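You operate a simulated robot arm through the tools that you are given. There is no shell and no other tool.

You run a simulated robot arm. Do the job below in one go: nothing can be reset, and whatever is moved stays where it is left.

## Task
Top up the oil tank to MAX from the green rim cylinder, through the funnel.
Fine: then put the cylinder back, stand the funnel in its holder and shut the filler cap. Spill nothing. Set down upright: green rim cylinder.

Only the result counts: the job must be done as asked and must still hold three seconds after the hand-in. Knocking over, shifting, dropping, spilling or breaking anything else fails it. A push-on lid holds only when it is set on centred and level and pressed home; a screw cap is set on level and turned clockwise until tight.

## Robot
A 6-joint arm with a two-finger parallel gripper, fixed in place. Base frame: the origin is on the floor under the middle of its stand, x ahead of it, y to its left, z up. Units: mm, degrees, N and s.
It reaches about 1347 mm from its shoulder. Its first joint turns from -166.0 to 166.0 degrees. Payload 3.91 kg.
Tool frame: the origin (TCP) lies between the finger pads and is the grasp point; the fingertips stand 30 mm ahead of it; z points along the fingers, y is the line along which they close. The gripper opens to 110 mm. The fingers are 20 mm wide and 10 mm thick; the gripper's body (48 by 112 mm) begins 55 mm behind the TCP.
Orientation is that of the tool frame in the base frame, as [roll, pitch, yaw] about the fixed x, y, z axes, in that order (R = Rz(yaw) Ry(pitch) Rx(roll)). With the fingers straight down and closing along the base's y, the tool's x points along the base's -x, its y along +y and its z along -z.

## Interface
- The arm moves only by the tool nudge_tool. Its argument "steps" is a list of rows, each a list of 7 numbers: the turn, a rotation vector about the base's x, y, z in rad, then the shift along the base's x, y, z in mm, then the finger opening in mm, from 0 to 110. In form: [[wx, wy, wz, x, y, z, fingers], ...]. A call has 1 to 20 rows; each row shifts and turns the commanded pose from where the row before left it. Rows are played at 5 a second. More than 50 mm and 8.6 degrees between two rows, or a gripper value outside its range, and nothing of the call is played. Where a pose cannot be reached the arm comes as near as it can. A force on the tool above 40 N (or 10 N above the force at the start of the call, whichever is more), or a blocked arm, ends the call early, and 0.2 s more pass. Each finger travels about 108 mm/s and halts on what it meets, pressing with about 40 N; the grip force reading is that of the motor and also rises with nothing between the fingers. The clock runs only during rows and for 0.2 s after the last one: add rows that do not move to give the fingers time. The reply holds the time, the measured pose of the TCP, the force on the tool along the base axes, the opening and the grip force, in the units named above and with some noise, with the torque about the TCP (base axes, N m) and any sound that the robot's microphone picked up, and new pictures: "show" is both (left out), scene, wrist or none.
- Cameras (640 x 400 px; columns grow to the right, rows downward): "scene" is fixed at [401.1, -648.6, 1404.1]; the picture's right is [0.87, -0.49, 0.00], its down [-0.16, -0.28, -0.95] and it looks along [0.47, 0.82, -0.32] (base axes); focal length 358 px, centre (320, 200). "wrist" rides on the gripper at [72, 17, -103] in the tool frame; the picture's right is [-0.23, 0.97, 0.00], its down [-0.76, -0.18, -0.62] and it looks along [-0.61, -0.14, 0.78] (tool axes); focal length 222 px, centre (320, 200). There is no depth. A picture from a camera that has moved, and an enlarged one, comes with that camera's place and axes in the base frame and with its lens.
- enlarge(camera, box): a new picture of the part [left, top, right, bottom] of that camera's present view, enlarged. It takes no simulated time.
- sign_off(): hands the job in; it is judged then, once.

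Places have to be worked out from the pictures, the camera data and where the tool is seen. Open the gripper and draw the arm clear of the work before you hand the job in, unless the task says otherwise.

The tools are called after "Request:" as a command line: name --pt "numbers of a row" for each row, then --argument value for the rest, lists and objects as JSON in quotes. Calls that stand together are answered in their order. nudge_tool: Moves the arm, as the interface text tells. Its arguments: {"type":"object","properties":{"steps":{"type":"array","items":{"type":"array","items":{"type":"number"}}},"show":{"type":"string","enum":["both","scene","wrist","none"]}},"required":["steps"]} The other tools are called the same way: enlarge (camera, box) takes an enlarged picture of a part of a camera's view; sign_off () hands the job in.

At the start:

```text
clock: 0.0
tool_pos: [673.6, 151.0, 1200.0]
ee_rot: [179.9, 0.1, 179.9]
wrist_force: [-0.9, 0.7, 0.6]
moment: [0.01, 0.01, -0.01]
grip_width: 110.1
finger_force: 0.1
```

scene: 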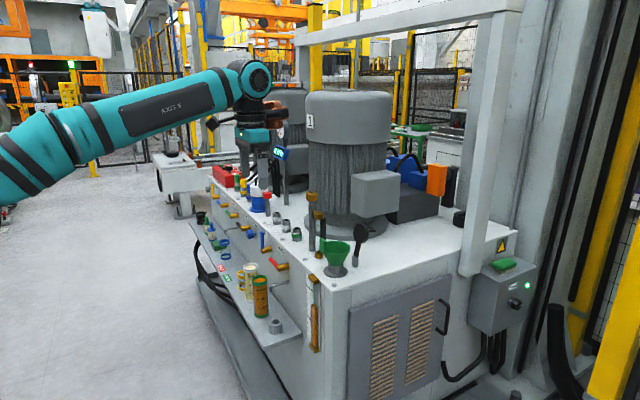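
wrist: 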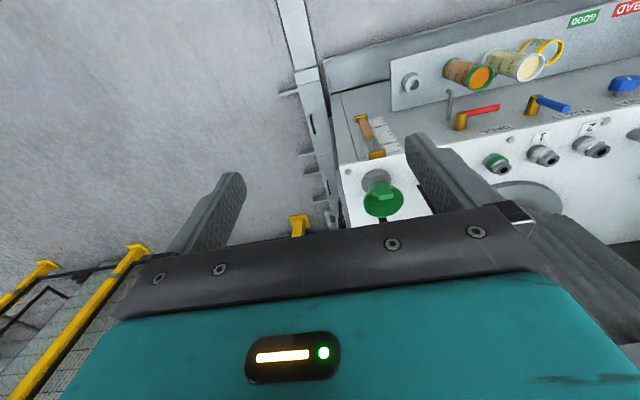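

The scene shows a hydraulic power unit with a shelf of cylinders at its front, a green funnel and a sight glass. I'll enlarge the key regions to identify each object before moving.

Request:
enlarge --camera "scene" --box '[180, 230, 340, 350]'

Request:
enlarge --camera "scene" --box '[290, 180, 390, 280]'

Request:
enlarge --camera "scene" --box '[190, 150, 310, 260]'

Request:
enlarge --camera "wrist" --box '[320, 0, 640, 220]'

```text
3.33 times, centred on (260, 290) of scene
camera zoom: at [401.1, -648.6, 1404.1], right [0.87, -0.49, 0.0], down [-0.16, -0.28, -0.95], along [0.47, 0.82, -0.32], focal length 1195 px, centre (520, -100)
```

zoom: 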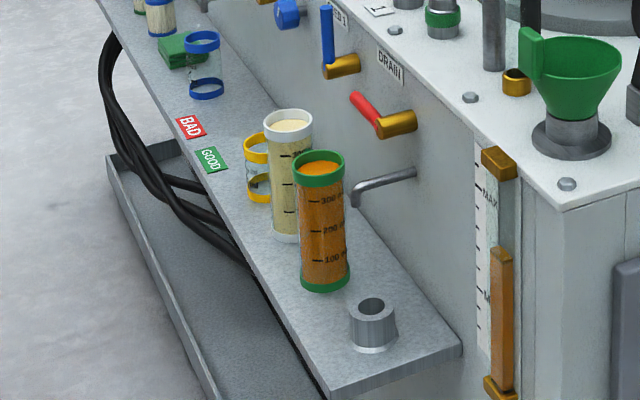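

```text
4.00 times, centred on (340, 230) of scene
camera zoom: at [401.1, -648.6, 1404.1], right [0.87, -0.49, 0.0], down [-0.16, -0.28, -0.95], along [0.47, 0.82, -0.32], focal length 1434 px, centre (240, 80)
```

zoom: 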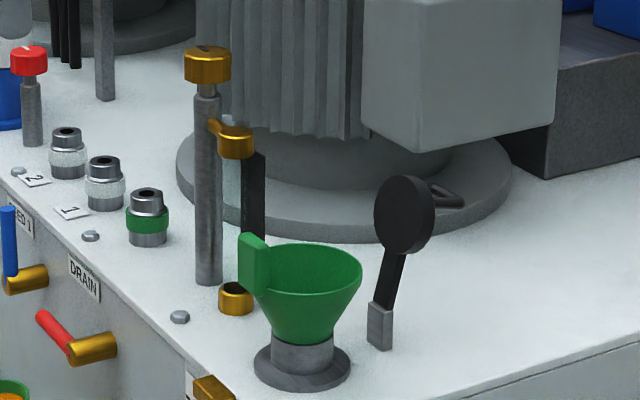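

```text
3.64 times, centred on (250, 205) of scene
camera zoom: at [401.1, -648.6, 1404.1], right [0.87, -0.49, 0.0], down [-0.16, -0.28, -0.95], along [0.47, 0.82, -0.32], focal length 1303 px, centre (574, 182)
```

zoom: 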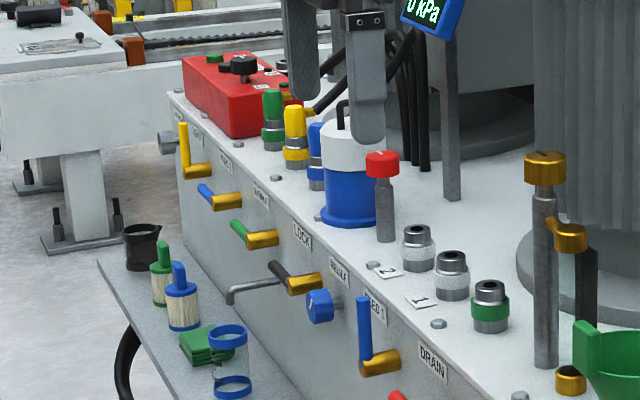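

```text
1.82 times, centred on (480, 110) of wrist
camera zoom: at [600.1, 167.3, 1303.1], right [0.23, 0.97, 0.0], down [0.76, -0.18, 0.62], along [0.61, -0.14, -0.78], focal length 404 px, centre (29, 364)
```

zoom: 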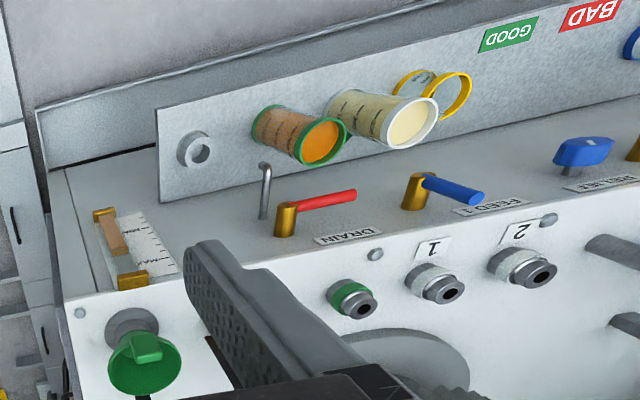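

From triangulation I get the funnel rim near (970, 244, 875) and the green-rim cylinder near (800, 537), standing from z about 495 to 670 on the shelf. I'll fly the empty gripper through free space to look at the shelf from closer up.

Request:
nudge_tool --pt "0 0 0 -12.4 36.9 -30 110" --pt "0 0 0 -12.4 36.9 -30 110" --pt "0 0 0 -12.4 36.9 -30 110" --pt "0 0 0 -12.4 36.9 -30 110" --pt "0 0 0 -12.4 36.9 -30 110" --pt "0 0 0 -12.4 36.9 -30 110" --pt "0 0 0 -12.4 36.9 -30 110" --pt "0 0 0 -12.4 36.9 -30 110" --pt "0 0 0 -12.4 36.9 -30 110" --pt "0 0 0 -12.4 36.9 -30 110" --show "both"

```text
clock: 2.2
tool_pos: [549.5, 520.5, 899.2]
ee_rot: [179.9, 0.1, 179.9]
wrist_force: [0.5, -1.0, 0.3]
moment: [0.05, -0.03, 0.0]
grip_width: 109.8
finger_force: 0.1
camera wrist: at [476.4, 536.5, 1003.0], right [0.23, 0.97, 0.0], down [0.76, -0.18, 0.62], along [0.61, -0.14, -0.78], focal length 222 px, centre (320, 200)
```

scene: 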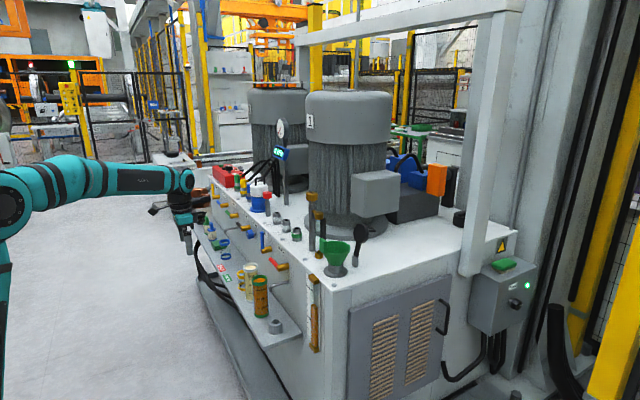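
wrist: 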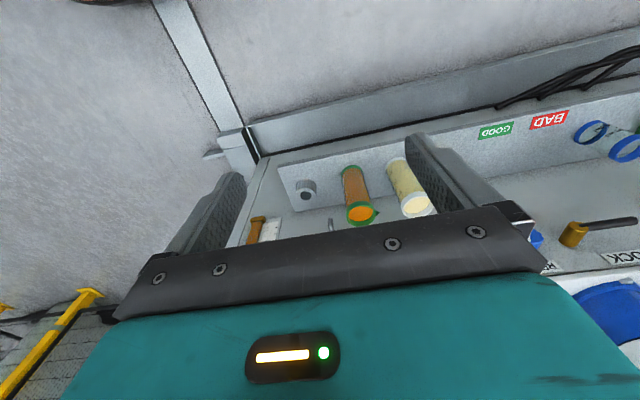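

Request:
enlarge --camera "wrist" --box '[240, 100, 480, 250]'

Request:
enlarge --camera "scene" --box '[230, 250, 330, 350]'

Request:
enlarge --camera "scene" --box '[290, 260, 340, 360]'

```text
2.67 times, centred on (360, 175) of wrist
camera zoom: at [476.4, 536.5, 1003.0], right [0.23, 0.97, 0.0], down [0.76, -0.18, 0.62], along [0.61, -0.14, -0.78], focal length 592 px, centre (213, 267)
```

zoom: 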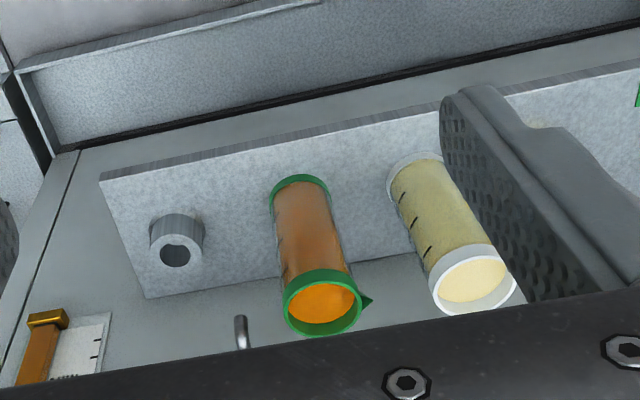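

```text
4.00 times, centred on (280, 300) of scene
camera zoom: at [401.1, -648.6, 1404.1], right [0.87, -0.49, 0.0], down [-0.16, -0.28, -0.95], along [0.47, 0.82, -0.32], focal length 1434 px, centre (480, -200)
```

zoom: 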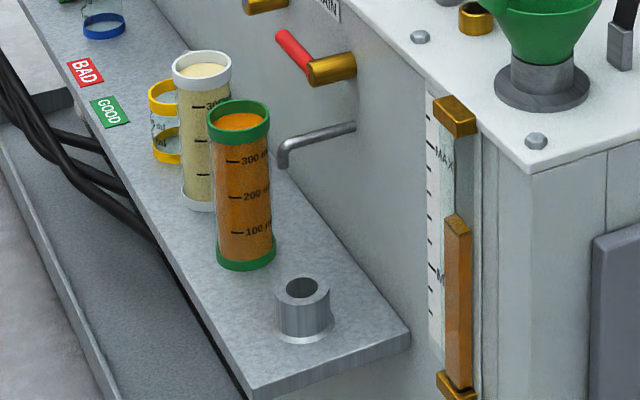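

```text
4.00 times, centred on (315, 310) of scene
camera zoom: at [401.1, -648.6, 1404.1], right [0.87, -0.49, 0.0], down [-0.16, -0.28, -0.95], along [0.47, 0.82, -0.32], focal length 1434 px, centre (340, -240)
```

zoom: 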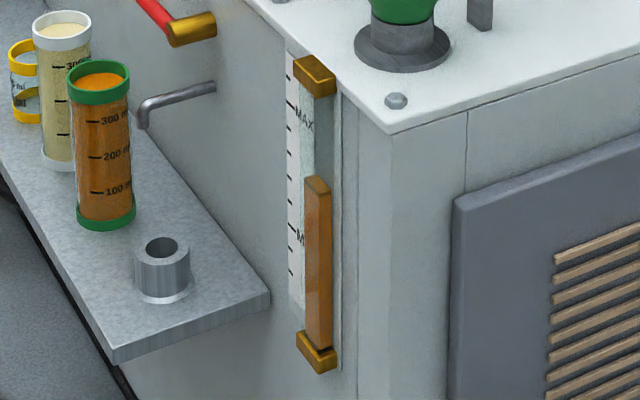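

Cylinders sit in a row on the shelf (green at about (804, 547), white at y≈660, yellow at y≈775), the funnel holder is near (812, 418, 535), and a drain pipe hooks out near (822, 479, 645). The green rim has a spout, so I'll zoom in on it to get its direction.

Request:
enlarge --camera "wrist" --box '[330, 150, 410, 230]'

Request:
enlarge --camera "scene" --box '[240, 255, 290, 330]'

Request:
enlarge --camera "scene" --box '[300, 270, 330, 350]'

```text
5.00 times, centred on (370, 190) of wrist
camera zoom: at [476.4, 536.5, 1003.0], right [0.23, 0.97, 0.0], down [0.76, -0.18, 0.62], along [0.61, -0.14, -0.78], focal length 1111 px, centre (70, 250)
```

zoom: 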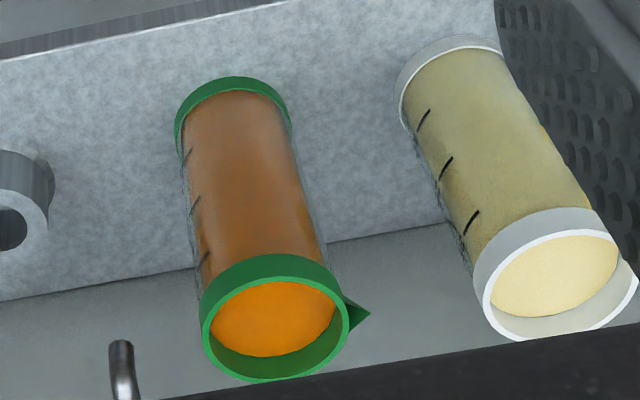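

```text
5.33 times, centred on (265, 292) of scene
camera zoom: at [401.1, -648.6, 1404.1], right [0.87, -0.49, 0.0], down [-0.16, -0.28, -0.95], along [0.47, 0.82, -0.32], focal length 1912 px, centre (613, -293)
```

zoom: 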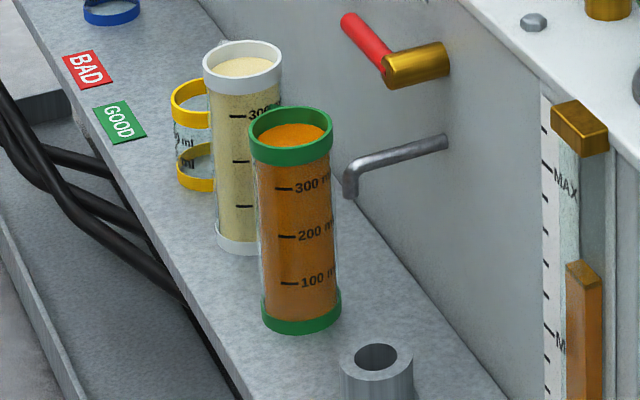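

```text
5.00 times, centred on (315, 310) of scene
camera zoom: at [401.1, -648.6, 1404.1], right [0.87, -0.49, 0.0], down [-0.16, -0.28, -0.95], along [0.47, 0.82, -0.32], focal length 1792 px, centre (345, -350)
```

zoom: 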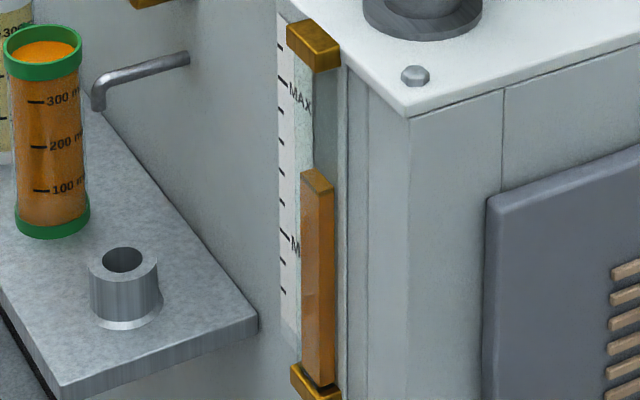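

The spout points along +y, so I'll pour by tilting the cylinder towards +y with the tool approaching along +x. I'll first turn the gripper about its own axis in free space, so that the wrist camera ends up above the fingers once the tool is horizontal.

Request:
nudge_tool --pt "0 0 -0.1496 0 0 0 110" --pt "0 0 -0.1496 0 0 0 110" --pt "0 0 -0.1496 0 0 0 110" --pt "0 0 -0.1496 0 0 0 110" --pt "0 0 -0.1496 0 0 0 110" --pt "0 0 -0.1496 0 0 0 110" --pt "0 0 -0.1496 0 0 0 110" --pt "0 0 -0.1496 0 0 0 110" --pt "0 0 -0.1496 0 0 0 110" --pt "0 0 -0.1496 0 0 0 110" --pt "0 0 -0.1496 0 0 0 110" --pt "0 0 -0.1496 0 0 0 110" --pt "0 0 -0.1496 0 0 0 110" --pt "0 0 -0.1496 0 0 0 110" --pt "0 0 -0.1496 0 0 0 110" --pt "0 0 -0.1496 0 0 0 110" --pt "0 0 -0.1496 0 0 0 110" --pt "0 0 -0.1496 0 0 0 110" --pt "0 0 -0.1496 0 0 0 110" --pt "0 0 -0.1496 0 0 0 110" --show "scene"

```text
clock: 6.4
tool_pos: [549.3, 520.1, 898.6]
ee_rot: [180.0, 0.0, 54.4]
wrist_force: [0.4, -0.9, -0.5]
moment: [0.01, 0.04, 0.0]
grip_width: 109.6
finger_force: 0.1
out of reach, approached as far as the arm can: row 15, 16, 17, 18, 19, 20
```

scene: 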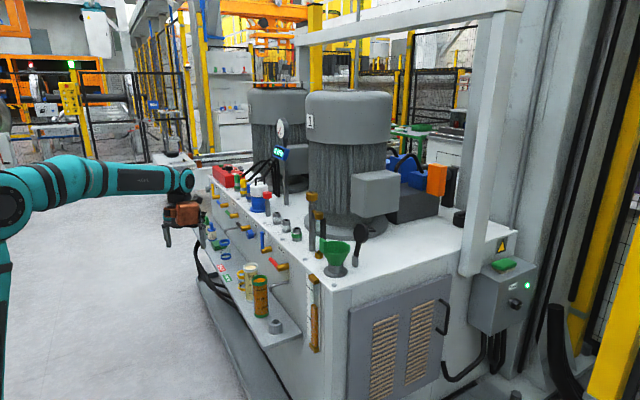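

The wrist-roll joint hit its limit at yaw 54°, so the camera-above option is out. I'll look closely at the gripper hardware, then turn back to the original yaw.

Request:
enlarge --camera "scene" --box '[140, 150, 240, 260]'

Request:
nudge_tool --pt "0 0 0.1496 0 0 0 110" --pt "0 0 0.1496 0 0 0 110" --pt "0 0 0.1496 0 0 0 110" --pt "0 0 0.1496 0 0 0 110" --pt "0 0 0.1496 0 0 0 110" --pt "0 0 0.1496 0 0 0 110" --pt "0 0 0.1496 0 0 0 110" --pt "0 0 0.1496 0 0 0 110" --show "scene"

```text
3.64 times, centred on (190, 205) of scene
camera zoom: at [401.1, -648.6, 1404.1], right [0.87, -0.49, 0.0], down [-0.16, -0.28, -0.95], along [0.47, 0.82, -0.32], focal length 1303 px, centre (793, 182)
```

zoom: 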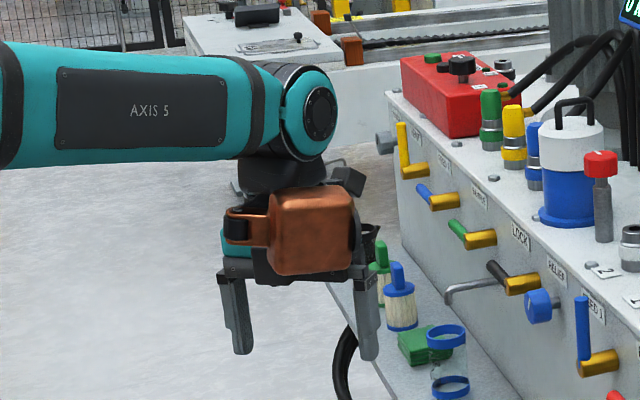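

```text
clock: 8.2
tool_pos: [549.7, 521.5, 899.6]
ee_rot: [-180.0, 0.1, 123.0]
wrist_force: [0.4, 0.5, -0.4]
moment: [0.02, -0.01, 0.0]
grip_width: 109.9
finger_force: 0.0
```

scene: 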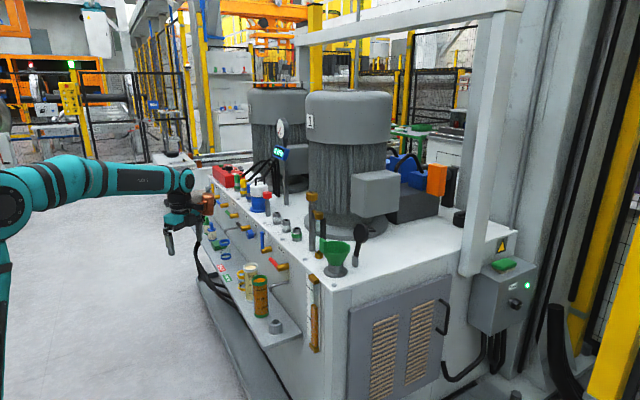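

The command clamps at the limit, which is fine, and the camera-below grasp orientation will be used. I'll turn back to yaw 180 and pitch the tool so the wrist camera looks level at the sight gauge near (890, 245, 690), to read the MAX mark face-on.

Request:
nudge_tool --pt "0 0 0.1421 13.5 -22.5 -6 110" --pt "0 0 0.1421 13.5 -22.5 -6 110" --pt "0 0 0.1421 13.5 -22.5 -6 110" --pt "0 0 0.1421 13.5 -22.5 -6 110" --pt "0 0 0.1421 13.5 -22.5 -6 110" --pt "0 0 0.1421 13.5 -22.5 -6 110" --pt "0 0 0.1421 13.5 -22.5 -6 110" --pt "0 -0.1484 0 13.5 -22.5 -6 110" --pt "0 -0.1484 0 13.5 -22.5 -6 110" --pt "0 -0.1484 0 13.5 -22.5 -6 110" --pt "0 -0.1484 0 13.5 -22.5 -6 110" --pt "0 -0.1484 0 13.5 -22.5 -6 110" --pt "0 -0.1484 0 13.5 -22.5 -6 110" --show "both"

```text
clock: 11.0
tool_pos: [723.8, 228.6, 821.9]
ee_rot: [179.7, 51.1, 179.8]
wrist_force: [-0.7, -0.9, 0.5]
moment: [-0.01, 0.04, -0.01]
grip_width: 109.8
finger_force: 0.1
camera wrist: at [597.6, 244.9, 830.8], right [0.14, 0.97, 0.18], down [-0.01, -0.18, 0.98], along [0.99, -0.14, -0.02], focal length 222 px, centre (320, 200)
```

scene: 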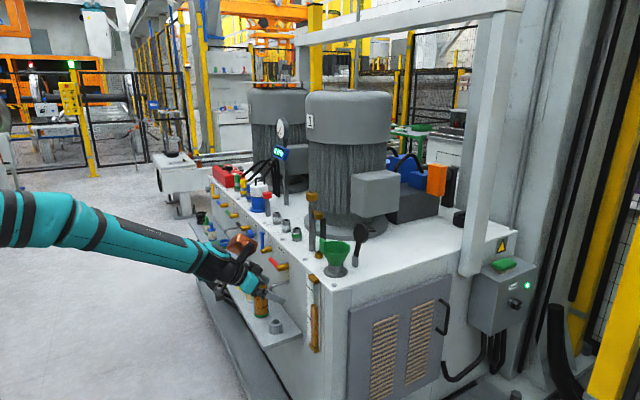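
wrist: 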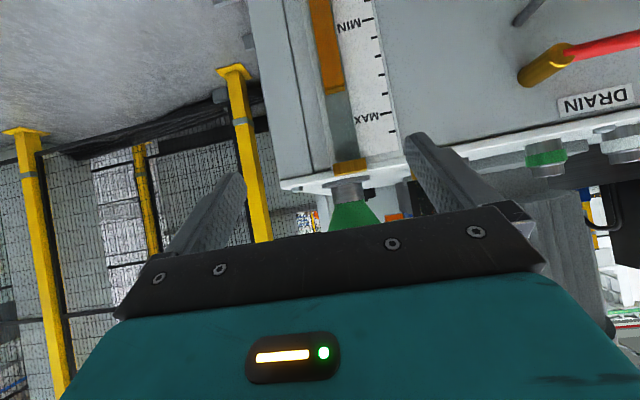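

The gauge is visible face-on (upside down); I'll enlarge it to read the level against MIN and MAX.

Request:
enlarge --camera "wrist" --box '[270, 0, 430, 200]'

Request:
enlarge --camera "wrist" --box '[300, 60, 420, 180]'

Request:
enlarge --camera "scene" --box '[300, 270, 330, 310]'

Request:
enlarge --camera "scene" --box '[315, 215, 385, 285]'

```text
2.00 times, centred on (350, 100) of wrist
camera zoom: at [597.6, 244.9, 830.8], right [0.14, 0.97, 0.18], down [-0.01, -0.18, 0.98], along [0.99, -0.14, -0.02], focal length 444 px, centre (260, 400)
```

zoom: 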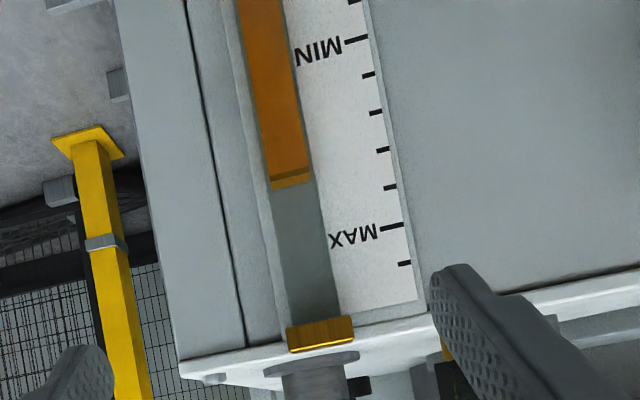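

```text
3.33 times, centred on (360, 120) of wrist
camera zoom: at [597.6, 244.9, 830.8], right [0.14, 0.97, 0.18], down [-0.01, -0.18, 0.98], along [0.99, -0.14, -0.02], focal length 740 px, centre (187, 467)
```

zoom: 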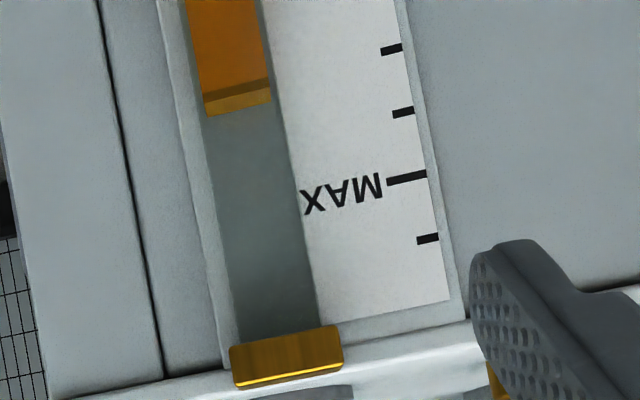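

```text
10.00 times, centred on (315, 290) of scene
camera zoom: at [401.1, -648.6, 1404.1], right [0.87, -0.49, 0.0], down [-0.16, -0.28, -0.95], along [0.47, 0.82, -0.32], focal length 3584 px, centre (370, -700)
```

zoom: 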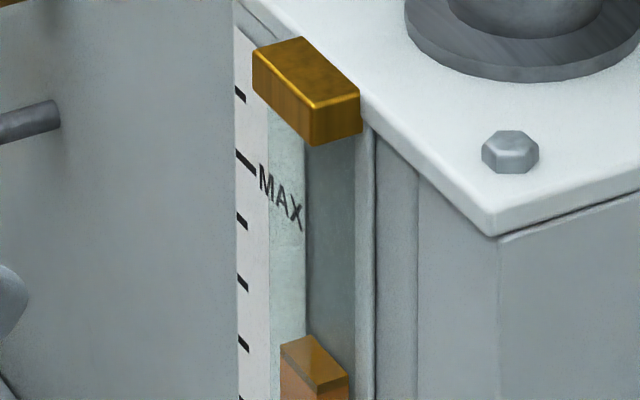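

```text
5.71 times, centred on (350, 250) of scene
camera zoom: at [401.1, -648.6, 1404.1], right [0.87, -0.49, 0.0], down [-0.16, -0.28, -0.95], along [0.47, 0.82, -0.32], focal length 2048 px, centre (149, -86)
```

zoom: 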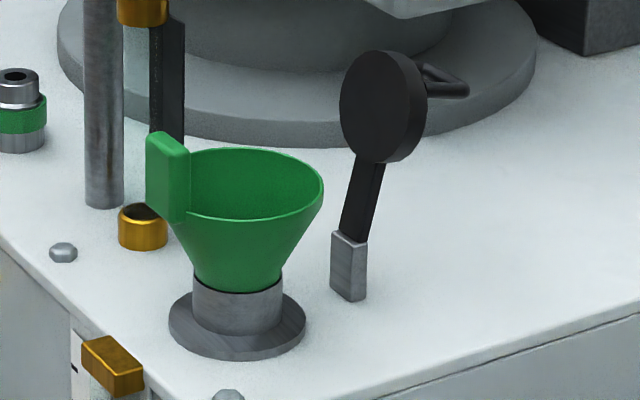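

The level sits about a third of the way to two thirds above the 3rd minor tick, and the gauge column has parallax. I'll zoom tighter on both views for an exact level and MAX position.

Request:
enlarge --camera "wrist" --box '[310, 70, 370, 110]'

Request:
enlarge --camera "scene" --box '[305, 285, 325, 315]'

Request:
enlarge --camera "wrist" --box '[300, 170, 420, 240]'

```text
10.00 times, centred on (340, 90) of wrist
camera zoom: at [597.6, 244.9, 830.8], right [0.14, 0.97, 0.18], down [-0.01, -0.18, 0.98], along [0.99, -0.14, -0.02], focal length 2221 px, centre (120, 1300)
```

zoom: 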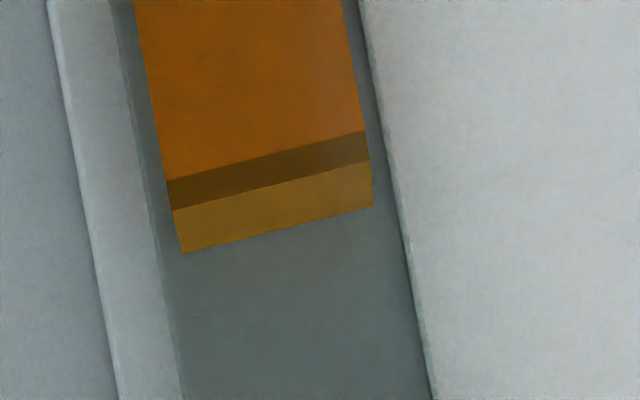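

```text
13.33 times, centred on (315, 300) of scene
camera zoom: at [401.1, -648.6, 1404.1], right [0.87, -0.49, 0.0], down [-0.16, -0.28, -0.95], along [0.47, 0.82, -0.32], focal length 4779 px, centre (387, -1133)
```

zoom: 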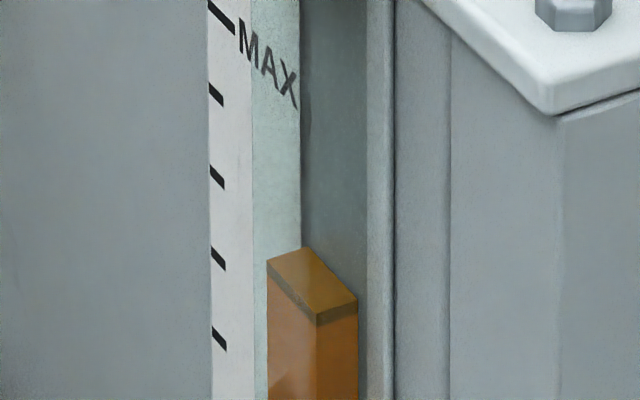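

```text
5.33 times, centred on (360, 205) of wrist
camera zoom: at [597.6, 244.9, 830.8], right [0.14, 0.97, 0.18], down [-0.01, -0.18, 0.98], along [0.99, -0.14, -0.02], focal length 1185 px, centre (107, 173)
```

zoom: 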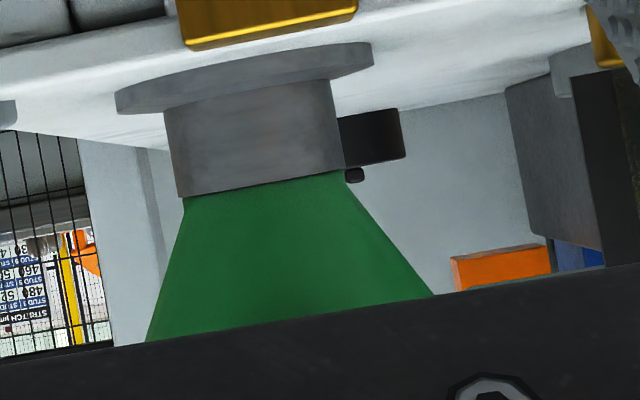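

By triangulation the oil level is about z=688 and MAX about z=731, so roughly 43 mm more is needed on the gauge. In the scene crop [305,285,325,315], the column's near corner must rise from v≈313 to about v≈164. Now I'll bring the tool horizontal at a stand-off in front of the green cylinder, with the fingers at about 85 mm.

Request:
nudge_tool --pt "0 -0.1357 0 -4.4 31.8 -21.7 85" --pt "0 -0.1357 0 -4.4 31.8 -21.7 85" --pt "0 -0.1357 0 -4.4 31.8 -21.7 85" --pt "0 -0.1357 0 -4.4 31.8 -21.7 85" --pt "0 -0.1357 0 -4.4 31.8 -21.7 85" --pt "0 0 0 -4.4 31.8 -21.7 85" --pt "0 0 0 -4.4 31.8 -21.7 85" --pt "0 0 0 -4.4 31.8 -21.7 85" --pt "0 0 0 -4.4 31.8 -21.7 85" --pt "0 0 0 -4.4 31.8 -21.7 85" --show "both"

```text
clock: 13.2
tool_pos: [680.3, 545.1, 604.7]
ee_rot: [67.2, 89.8, 67.2]
wrist_force: [0.7, 0.7, 0.2]
moment: [-0.03, 0.04, -0.01]
grip_width: 84.8
finger_force: 0.1
camera wrist: at [576.9, 562.6, 532.7], right [0.0, 0.97, 0.23], down [-0.62, -0.18, 0.76], along [0.78, -0.14, 0.61], focal length 222 px, centre (320, 200)
```

scene: 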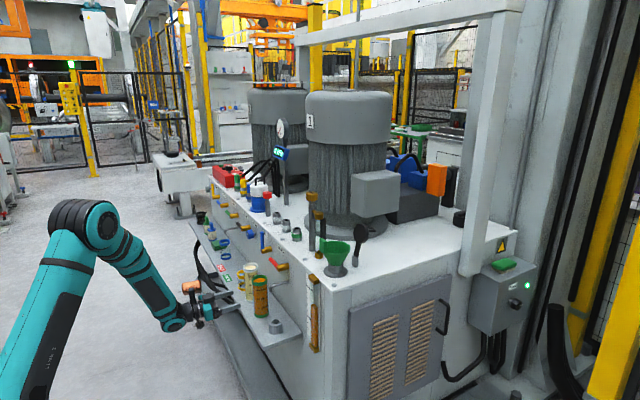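
wrist: 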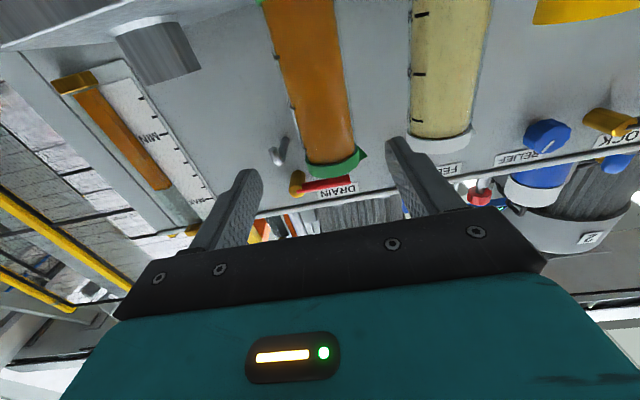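

The tool is horizontal and centred in y with the cylinder. I'll enlarge to verify alignment between the fingers before driving in.

Request:
enlarge --camera "wrist" --box '[170, 0, 490, 210]'

Request:
enlarge --camera "scene" --box '[170, 250, 300, 345]'

```text
1.90 times, centred on (330, 105) of wrist
camera zoom: at [576.9, 562.6, 532.7], right [0.0, 0.97, 0.23], down [-0.62, -0.18, 0.76], along [0.78, -0.14, 0.61], focal length 423 px, centre (301, 381)
```

zoom: 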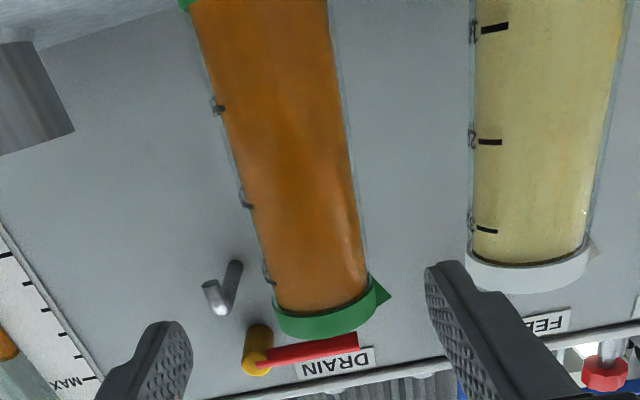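

```text
4.21 times, centred on (235, 298) of scene
camera zoom: at [401.1, -648.6, 1404.1], right [0.87, -0.49, 0.0], down [-0.16, -0.28, -0.95], along [0.47, 0.82, -0.32], focal length 1509 px, centre (678, -210)
```

zoom: 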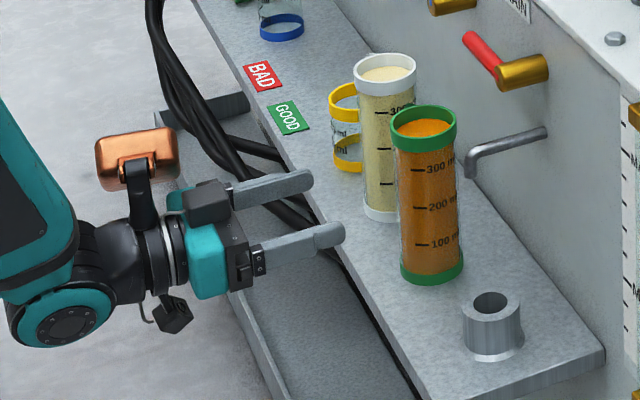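

The cylinder axis measures about (803.5, 548), and the fingers at z≈605 pass below the rim band (z>631) and the drain pipe end. I'll drive straight in, keeping the fingers open.

Request:
nudge_tool --pt "0 0 0 20.5 2.8 0 85" --pt "0 0 0 20.5 0 0 85" --pt "0 0 0 20.5 0 0 85" --pt "0 0 0 20.5 0 0 85" --pt "0 0 0 20.5 0 0 85" --pt "0 0 0 20.5 0 0 85" --pt "0 0 0 0 0 0 85" --show "both"

```text
clock: 14.8
tool_pos: [803.6, 549.1, 604.2]
ee_rot: [86.9, 89.8, 86.9]
wrist_force: [0.3, 0.6, 0.0]
moment: [-0.01, -0.03, 0.02]
grip_width: 85.0
finger_force: 0.1
camera wrist: at [698.8, 565.0, 532.6], right [0.0, 0.97, 0.23], down [-0.62, -0.18, 0.76], along [0.78, -0.14, 0.61], focal length 222 px, centre (320, 200)
```

scene: 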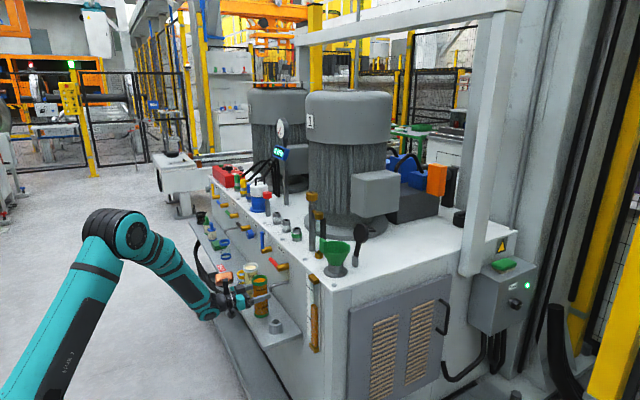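
wrist: 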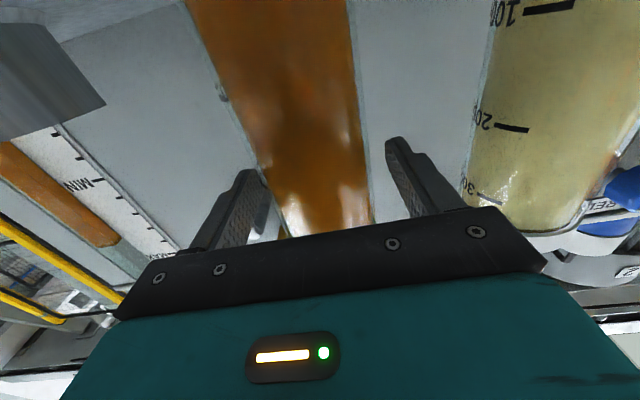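

Request:
enlarge --camera "scene" --box '[210, 255, 300, 325]'

Request:
enlarge --camera "wrist" --box '[160, 100, 480, 260]'

```text
5.71 times, centred on (255, 290) of scene
camera zoom: at [401.1, -648.6, 1404.1], right [0.87, -0.49, 0.0], down [-0.16, -0.28, -0.95], along [0.47, 0.82, -0.32], focal length 2048 px, centre (691, -314)
```

zoom: 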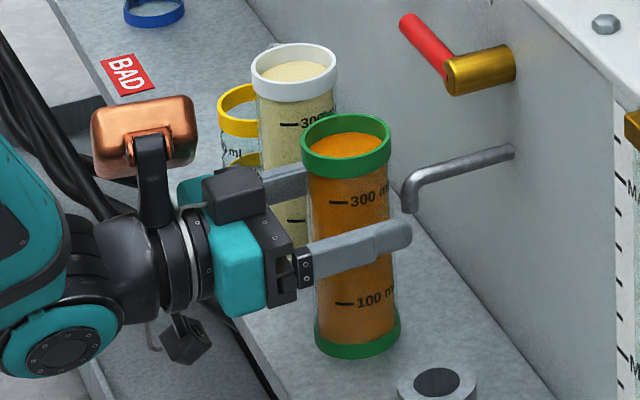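

```text
2.00 times, centred on (320, 180) of wrist
camera zoom: at [698.8, 565.0, 532.6], right [0.0, 0.97, 0.23], down [-0.62, -0.18, 0.76], along [0.78, -0.14, 0.61], focal length 444 px, centre (320, 240)
```

zoom: 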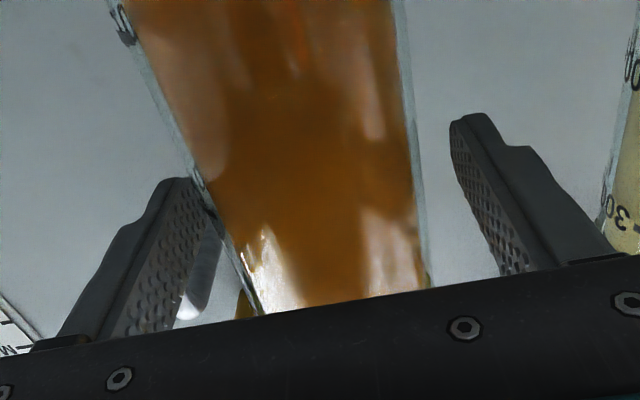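

The fingers straddle the cylinder evenly, and the axis estimate y≈548.3 matches the TCP. I'll close the grip.

Request:
nudge_tool --pt "0 0 0 0 0 0 70" --pt "0 0 0 0 0 0 60" --pt "0 0 0 0 0 0 50" --pt "0 0 0 0 0 0 45" --pt "0 0 0 0 0 0 45" --show "scene"

```text
clock: 16.0
tool_pos: [803.5, 548.9, 604.7]
ee_rot: [82.8, 89.9, 82.9]
wrist_force: [0.5, 1.4, 1.1]
moment: [0.06, -0.02, -0.03]
grip_width: 58.5
finger_force: 40.4
```

scene: 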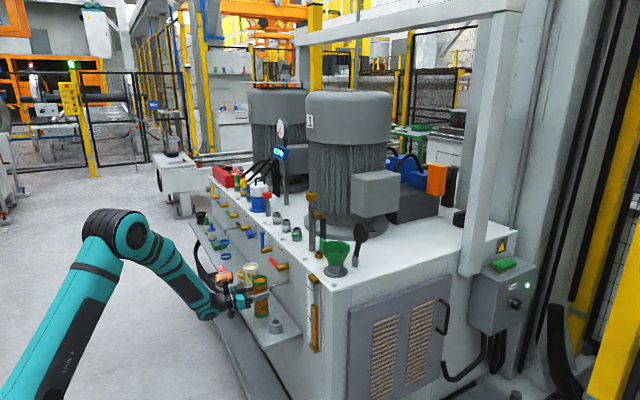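

Gripped at 58.5 mm with 40 N. I'll lift slowly by 18 mm, then draw straight back away from the tank face and its valve handles.

Request:
nudge_tool --pt "0 0 0 0 0 2 45" --pt "0 0 0 0 0 5 45" --pt "0 0 0 0 0 6 45" --pt "0 0 0 0 0 5 45" --pt "0 0 0 -5 0 0 45" --pt "0 0 0 -12 0 0 45" --pt "0 0 0 -18 0 0 45" --pt "0 0 0 -20 0 0 45" --pt "0 0 0 -20 0 0 45" --pt "0 0 0 -15 0 0 45" --pt "0 0 0 -8 0 0 45" --pt "0 0 0 -2 0 0 45" --show "both"

```text
clock: 18.6
tool_pos: [703.3, 548.5, 621.4]
ee_rot: [82.0, 89.9, 82.1]
wrist_force: [-0.6, -0.4, -4.3]
moment: [0.05, 0.0, -0.03]
grip_width: 58.6
finger_force: 39.8
camera wrist: at [599.9, 564.9, 550.2], right [0.0, 0.97, 0.23], down [-0.62, -0.18, 0.76], along [0.78, -0.14, 0.61], focal length 222 px, centre (320, 200)
```

scene: 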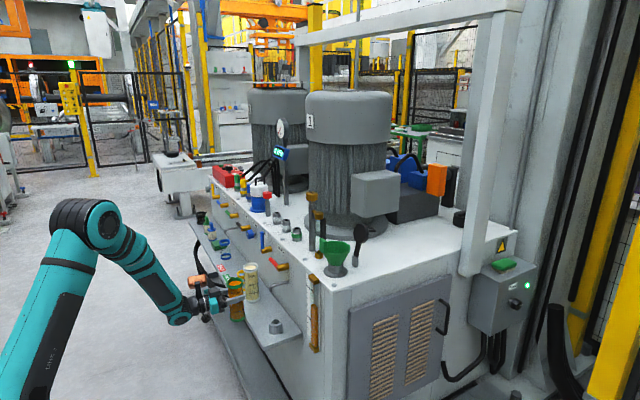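
wrist: 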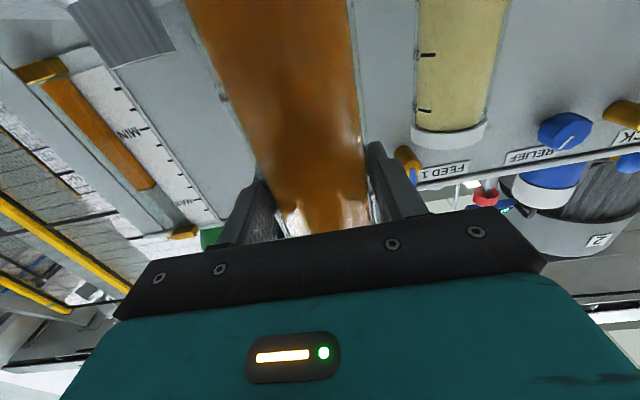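

Holding about 4.3 N of weight. The spout tip sits about 40 mm out and 47 mm above the grasp point, and the funnel has an upright tab on its −x side (x≈917, y≈225–260, up to z≈928). I'll carry the cylinder upright at x≈703, with gentle ramps, up to z≈920 and across to y≈170.

Request:
nudge_tool --pt "0 0 0 0 -7.8 6.2 45" --pt "0 0 0 0 -15.7 12.4 45" --pt "0 0 0 0 -22 17.4 45" --pt "0 0 0 0 -22 17.4 45" --pt "0 0 0 0 -22 17.4 45" --pt "0 0 0 0 -22 17.4 45" --pt "0 0 0 0 -22 17.4 45" --pt "0 0 0 0 -22 17.4 45" --pt "0 0 0 0 -22 17.4 45" --pt "0 0 0 0 -22 17.4 45" --pt "0 0 0 0 -22 17.4 45" --pt "0 0 0 0 -22 17.4 45" --pt "0 0 0 0 -22 17.4 45" --pt "0 0 0 0 -22 17.4 45" --pt "0 0 0 0 -22 17.4 45" --pt "0 0 0 0 -22 17.4 45" --pt "0 0 0 0 -22 17.4 45" --pt "0 0 0 0 -15.7 12.4 45" --pt "0 0 0 0 -7.8 6.2 45" --show "both"

```text
clock: 22.6
tool_pos: [704.6, 171.0, 921.3]
ee_rot: [82.7, 89.9, 82.7]
wrist_force: [0.6, -0.1, -4.3]
moment: [0.03, -0.01, 0.0]
grip_width: 58.7
finger_force: 40.1
camera wrist: at [599.8, 187.5, 848.5], right [0.0, 0.97, 0.23], down [-0.62, -0.18, 0.76], along [0.78, -0.14, 0.61], focal length 222 px, centre (320, 200)
```

scene: 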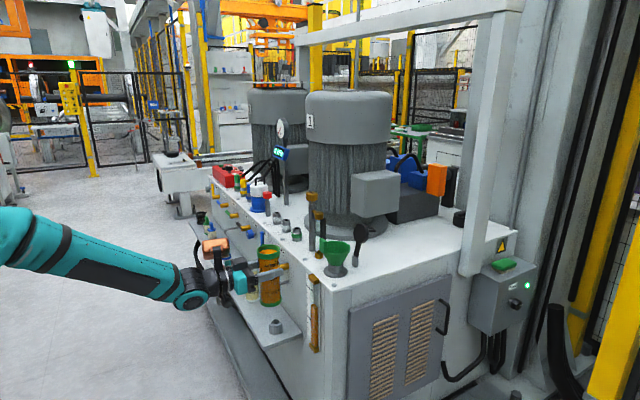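
wrist: 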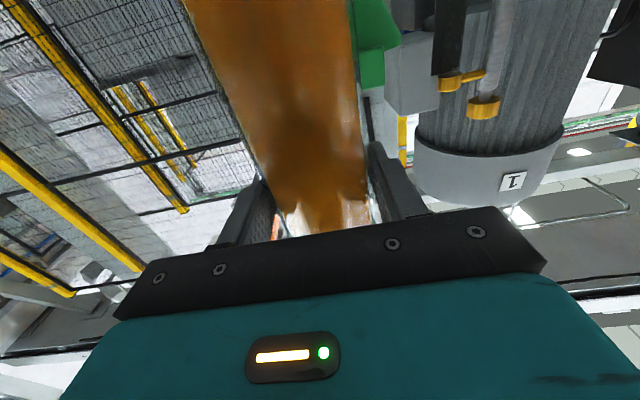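

Request:
enlarge --camera "wrist" --box '[330, 0, 510, 110]'

Request:
enlarge --camera "scene" --box '[230, 225, 380, 315]'

Request:
enlarge --camera "scene" --box '[245, 235, 295, 310]'

```text
3.56 times, centred on (420, 55) of wrist
camera zoom: at [599.8, 187.5, 848.5], right [0.0, 0.97, 0.23], down [-0.62, -0.18, 0.76], along [0.78, -0.14, 0.61], focal length 790 px, centre (-36, 716)
```

zoom: 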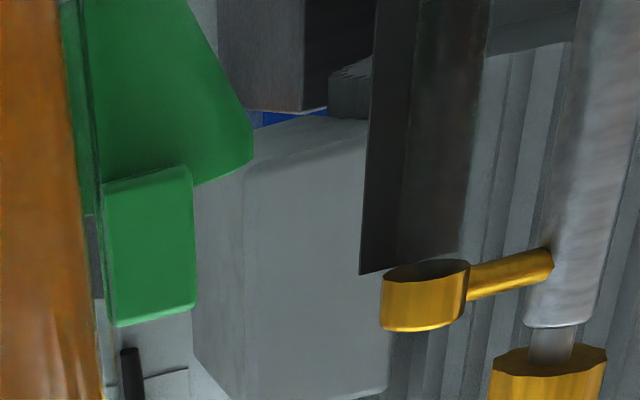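

```text
4.27 times, centred on (305, 270) of scene
camera zoom: at [401.1, -648.6, 1404.1], right [0.87, -0.49, 0.0], down [-0.16, -0.28, -0.95], along [0.47, 0.82, -0.32], focal length 1529 px, centre (384, -99)
```

zoom: 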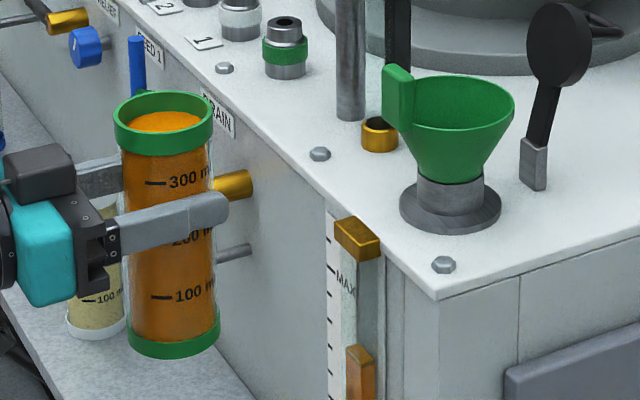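

```text
5.33 times, centred on (270, 272) of scene
camera zoom: at [401.1, -648.6, 1404.1], right [0.87, -0.49, 0.0], down [-0.16, -0.28, -0.95], along [0.47, 0.82, -0.32], focal length 1912 px, centre (587, -187)
```

zoom: 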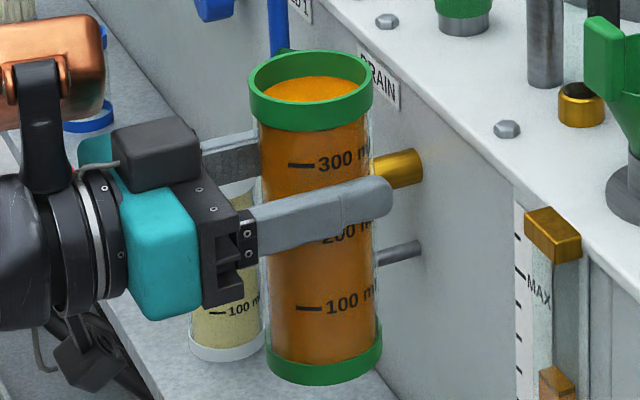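

The tab spans y≈225–255, x≈913–920, up to z≈930, and the funnel rim is about z≈890 with radius ≈48 around (966, 240). I'll yaw the tool +15° so the gripper body stays clear of the tab, then bring the upright cylinder to a stand-off at about (989, 134, 921) beside the funnel.

Request:
nudge_tool --pt "0 0 0.02 9.9 -1.3 0 45" --pt "0 0 0.04 19.8 -2.6 0 45" --pt "0 0 0.05 27.8 -3.6 0 45" --pt "0 0 0.05 27.8 -3.6 0 45" --pt "0 0 0.05 27.8 -3.6 0 45" --pt "0 0 0.0518 27.8 -3.6 0 45" --pt "0 0 0 27.8 -3.6 0 45" --pt "0 0 0 27.8 -3.6 0 45" --pt "0 0 0 27.8 -3.6 0 45" --pt "0 0 0 27.8 -3.6 0 45" --pt "0 0 0 19.8 -2.6 0 45" --pt "0 0 0 9.9 -1.3 0 45" --pt "0 0 0 0 0 0 45" --show "both"

```text
clock: 25.4
tool_pos: [917.5, 277.1, 942.5]
ee_rot: [171.8, 89.2, -177.1]
wrist_force: [-2.2, 0.2, -2.6]
moment: [-0.03, -0.03, -0.02]
grip_width: 58.7
finger_force: 40.2
out of reach, approached as far as the arm can: row 4, 5, 6, 7, 8, 9, 10, 11, 12
camera wrist: at [811.4, 271.8, 872.1], right [-0.19, 0.96, 0.23], down [-0.57, -0.3, 0.77], along [0.8, 0.01, 0.6], focal length 222 px, centre (320, 200)
```

scene: 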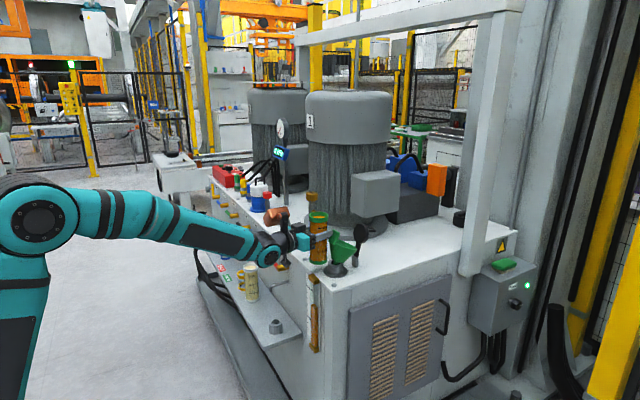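
wrist: 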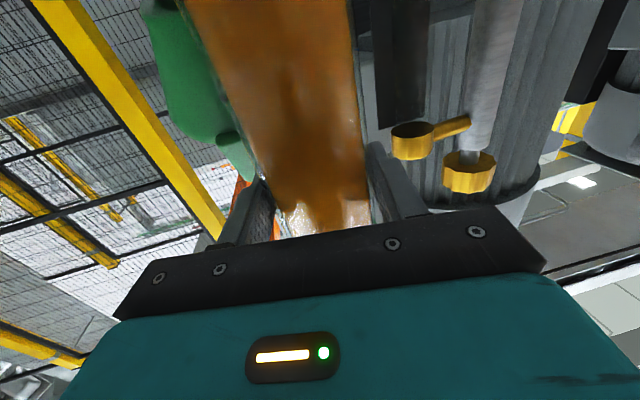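

The arm hit a joint limit and was deflected sideways, and the cylinder is now close to the funnel. I need to inspect before moving again.

Request:
enlarge --camera "scene" --box '[280, 195, 380, 285]'

Request:
enlarge --camera "wrist" --box '[120, 0, 420, 230]'

```text
4.44 times, centred on (330, 240) of scene
camera zoom: at [401.1, -648.6, 1404.1], right [0.87, -0.49, 0.0], down [-0.16, -0.28, -0.95], along [0.47, 0.82, -0.32], focal length 1593 px, centre (276, 22)
```

zoom: 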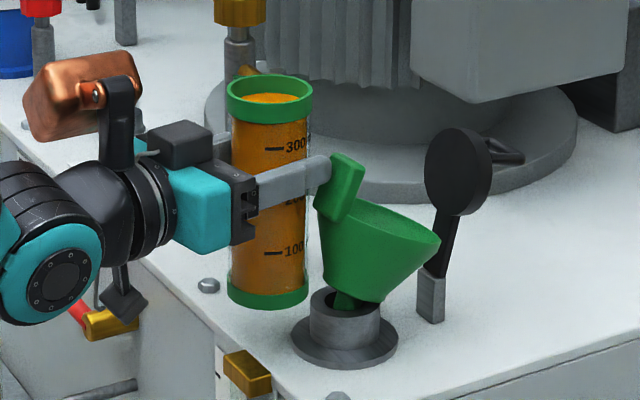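

```text
1.74 times, centred on (270, 115) of wrist
camera zoom: at [811.4, 271.8, 872.1], right [-0.19, 0.96, 0.23], down [-0.57, -0.3, 0.77], along [0.8, 0.01, 0.6], focal length 386 px, centre (407, 348)
```

zoom: 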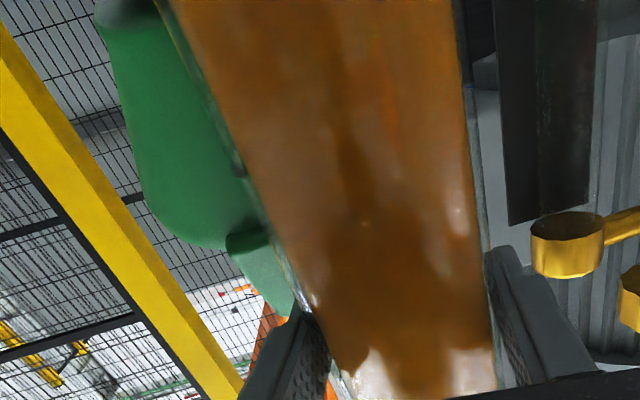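

The finger has pushed the funnel's tab, and the funnel is tipped but its stem is still in the neck; the oil cylinder is upright and intact. I'll back the cylinder slowly straight away from the funnel, along (−x, +y), and watch whether it drops back upright.

Request:
nudge_tool --pt "0 0 0 -2.4 1.8 0 45" --pt "0 0 0 -2.4 1.8 0 45" --pt "0 0 0 -2.4 1.8 0 45" --pt "0 0 0 -2.4 1.8 0 45" --show "scene"

Request:
enlarge --camera "scene" --box '[280, 195, 380, 285]'

```text
clock: 26.4
tool_pos: [907.4, 282.1, 943.9]
ee_rot: [167.9, 89.5, 179.7]
wrist_force: [0.8, 0.0, -3.9]
moment: [0.0, 0.0, 0.01]
grip_width: 58.7
finger_force: 40.2
```

scene: 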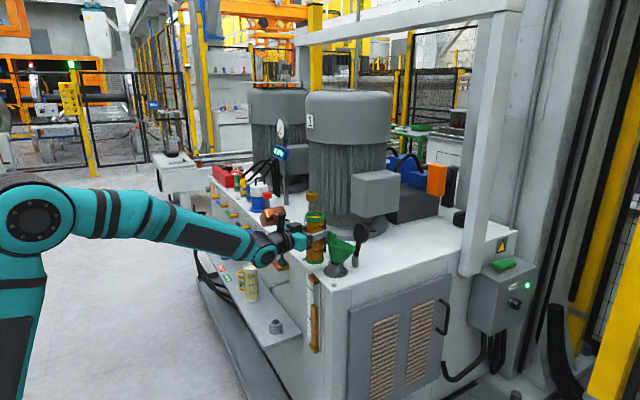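

```text
4.44 times, centred on (330, 240) of scene
camera zoom: at [401.1, -648.6, 1404.1], right [0.87, -0.49, 0.0], down [-0.16, -0.28, -0.95], along [0.47, 0.82, -0.32], focal length 1593 px, centre (276, 22)
```

zoom: 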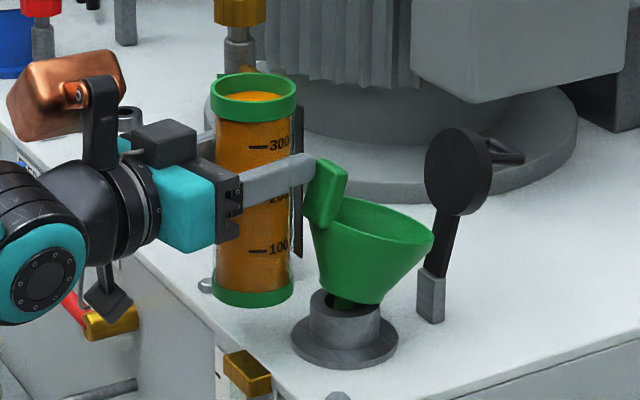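

The funnel is swinging back upright as I retreat, and the side force has gone. I'll continue slowly in the same direction.

Request:
nudge_tool --pt "0 0 0 -2.4 1.8 0 45" --pt "0 0 0 -2.4 1.8 0 45" --pt "0 0 0 -2.4 1.8 0 45" --pt "0 0 0 -2.4 1.8 0 45" --pt "0 0 0 -2.4 1.8 0 45" --pt "0 0 0 -2.4 1.8 0 45" --show "scene"

Request:
enlarge --camera "scene" --box '[280, 195, 380, 285]'

```text
clock: 27.8
tool_pos: [895.1, 294.8, 943.8]
ee_rot: [170.0, 89.5, -178.3]
wrist_force: [0.6, 0.2, -4.0]
moment: [0.0, 0.0, 0.02]
grip_width: 58.7
finger_force: 40.2
```

scene: 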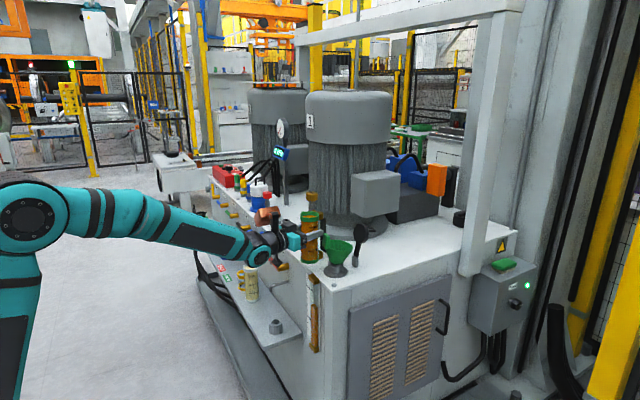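

```text
4.44 times, centred on (330, 240) of scene
camera zoom: at [401.1, -648.6, 1404.1], right [0.87, -0.49, 0.0], down [-0.16, -0.28, -0.95], along [0.47, 0.82, -0.32], focal length 1593 px, centre (276, 22)
```

zoom: 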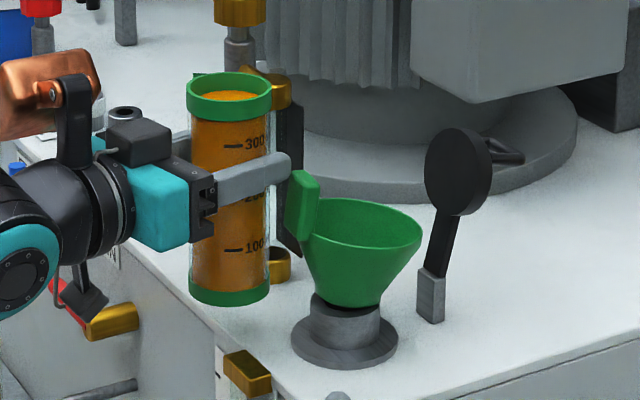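

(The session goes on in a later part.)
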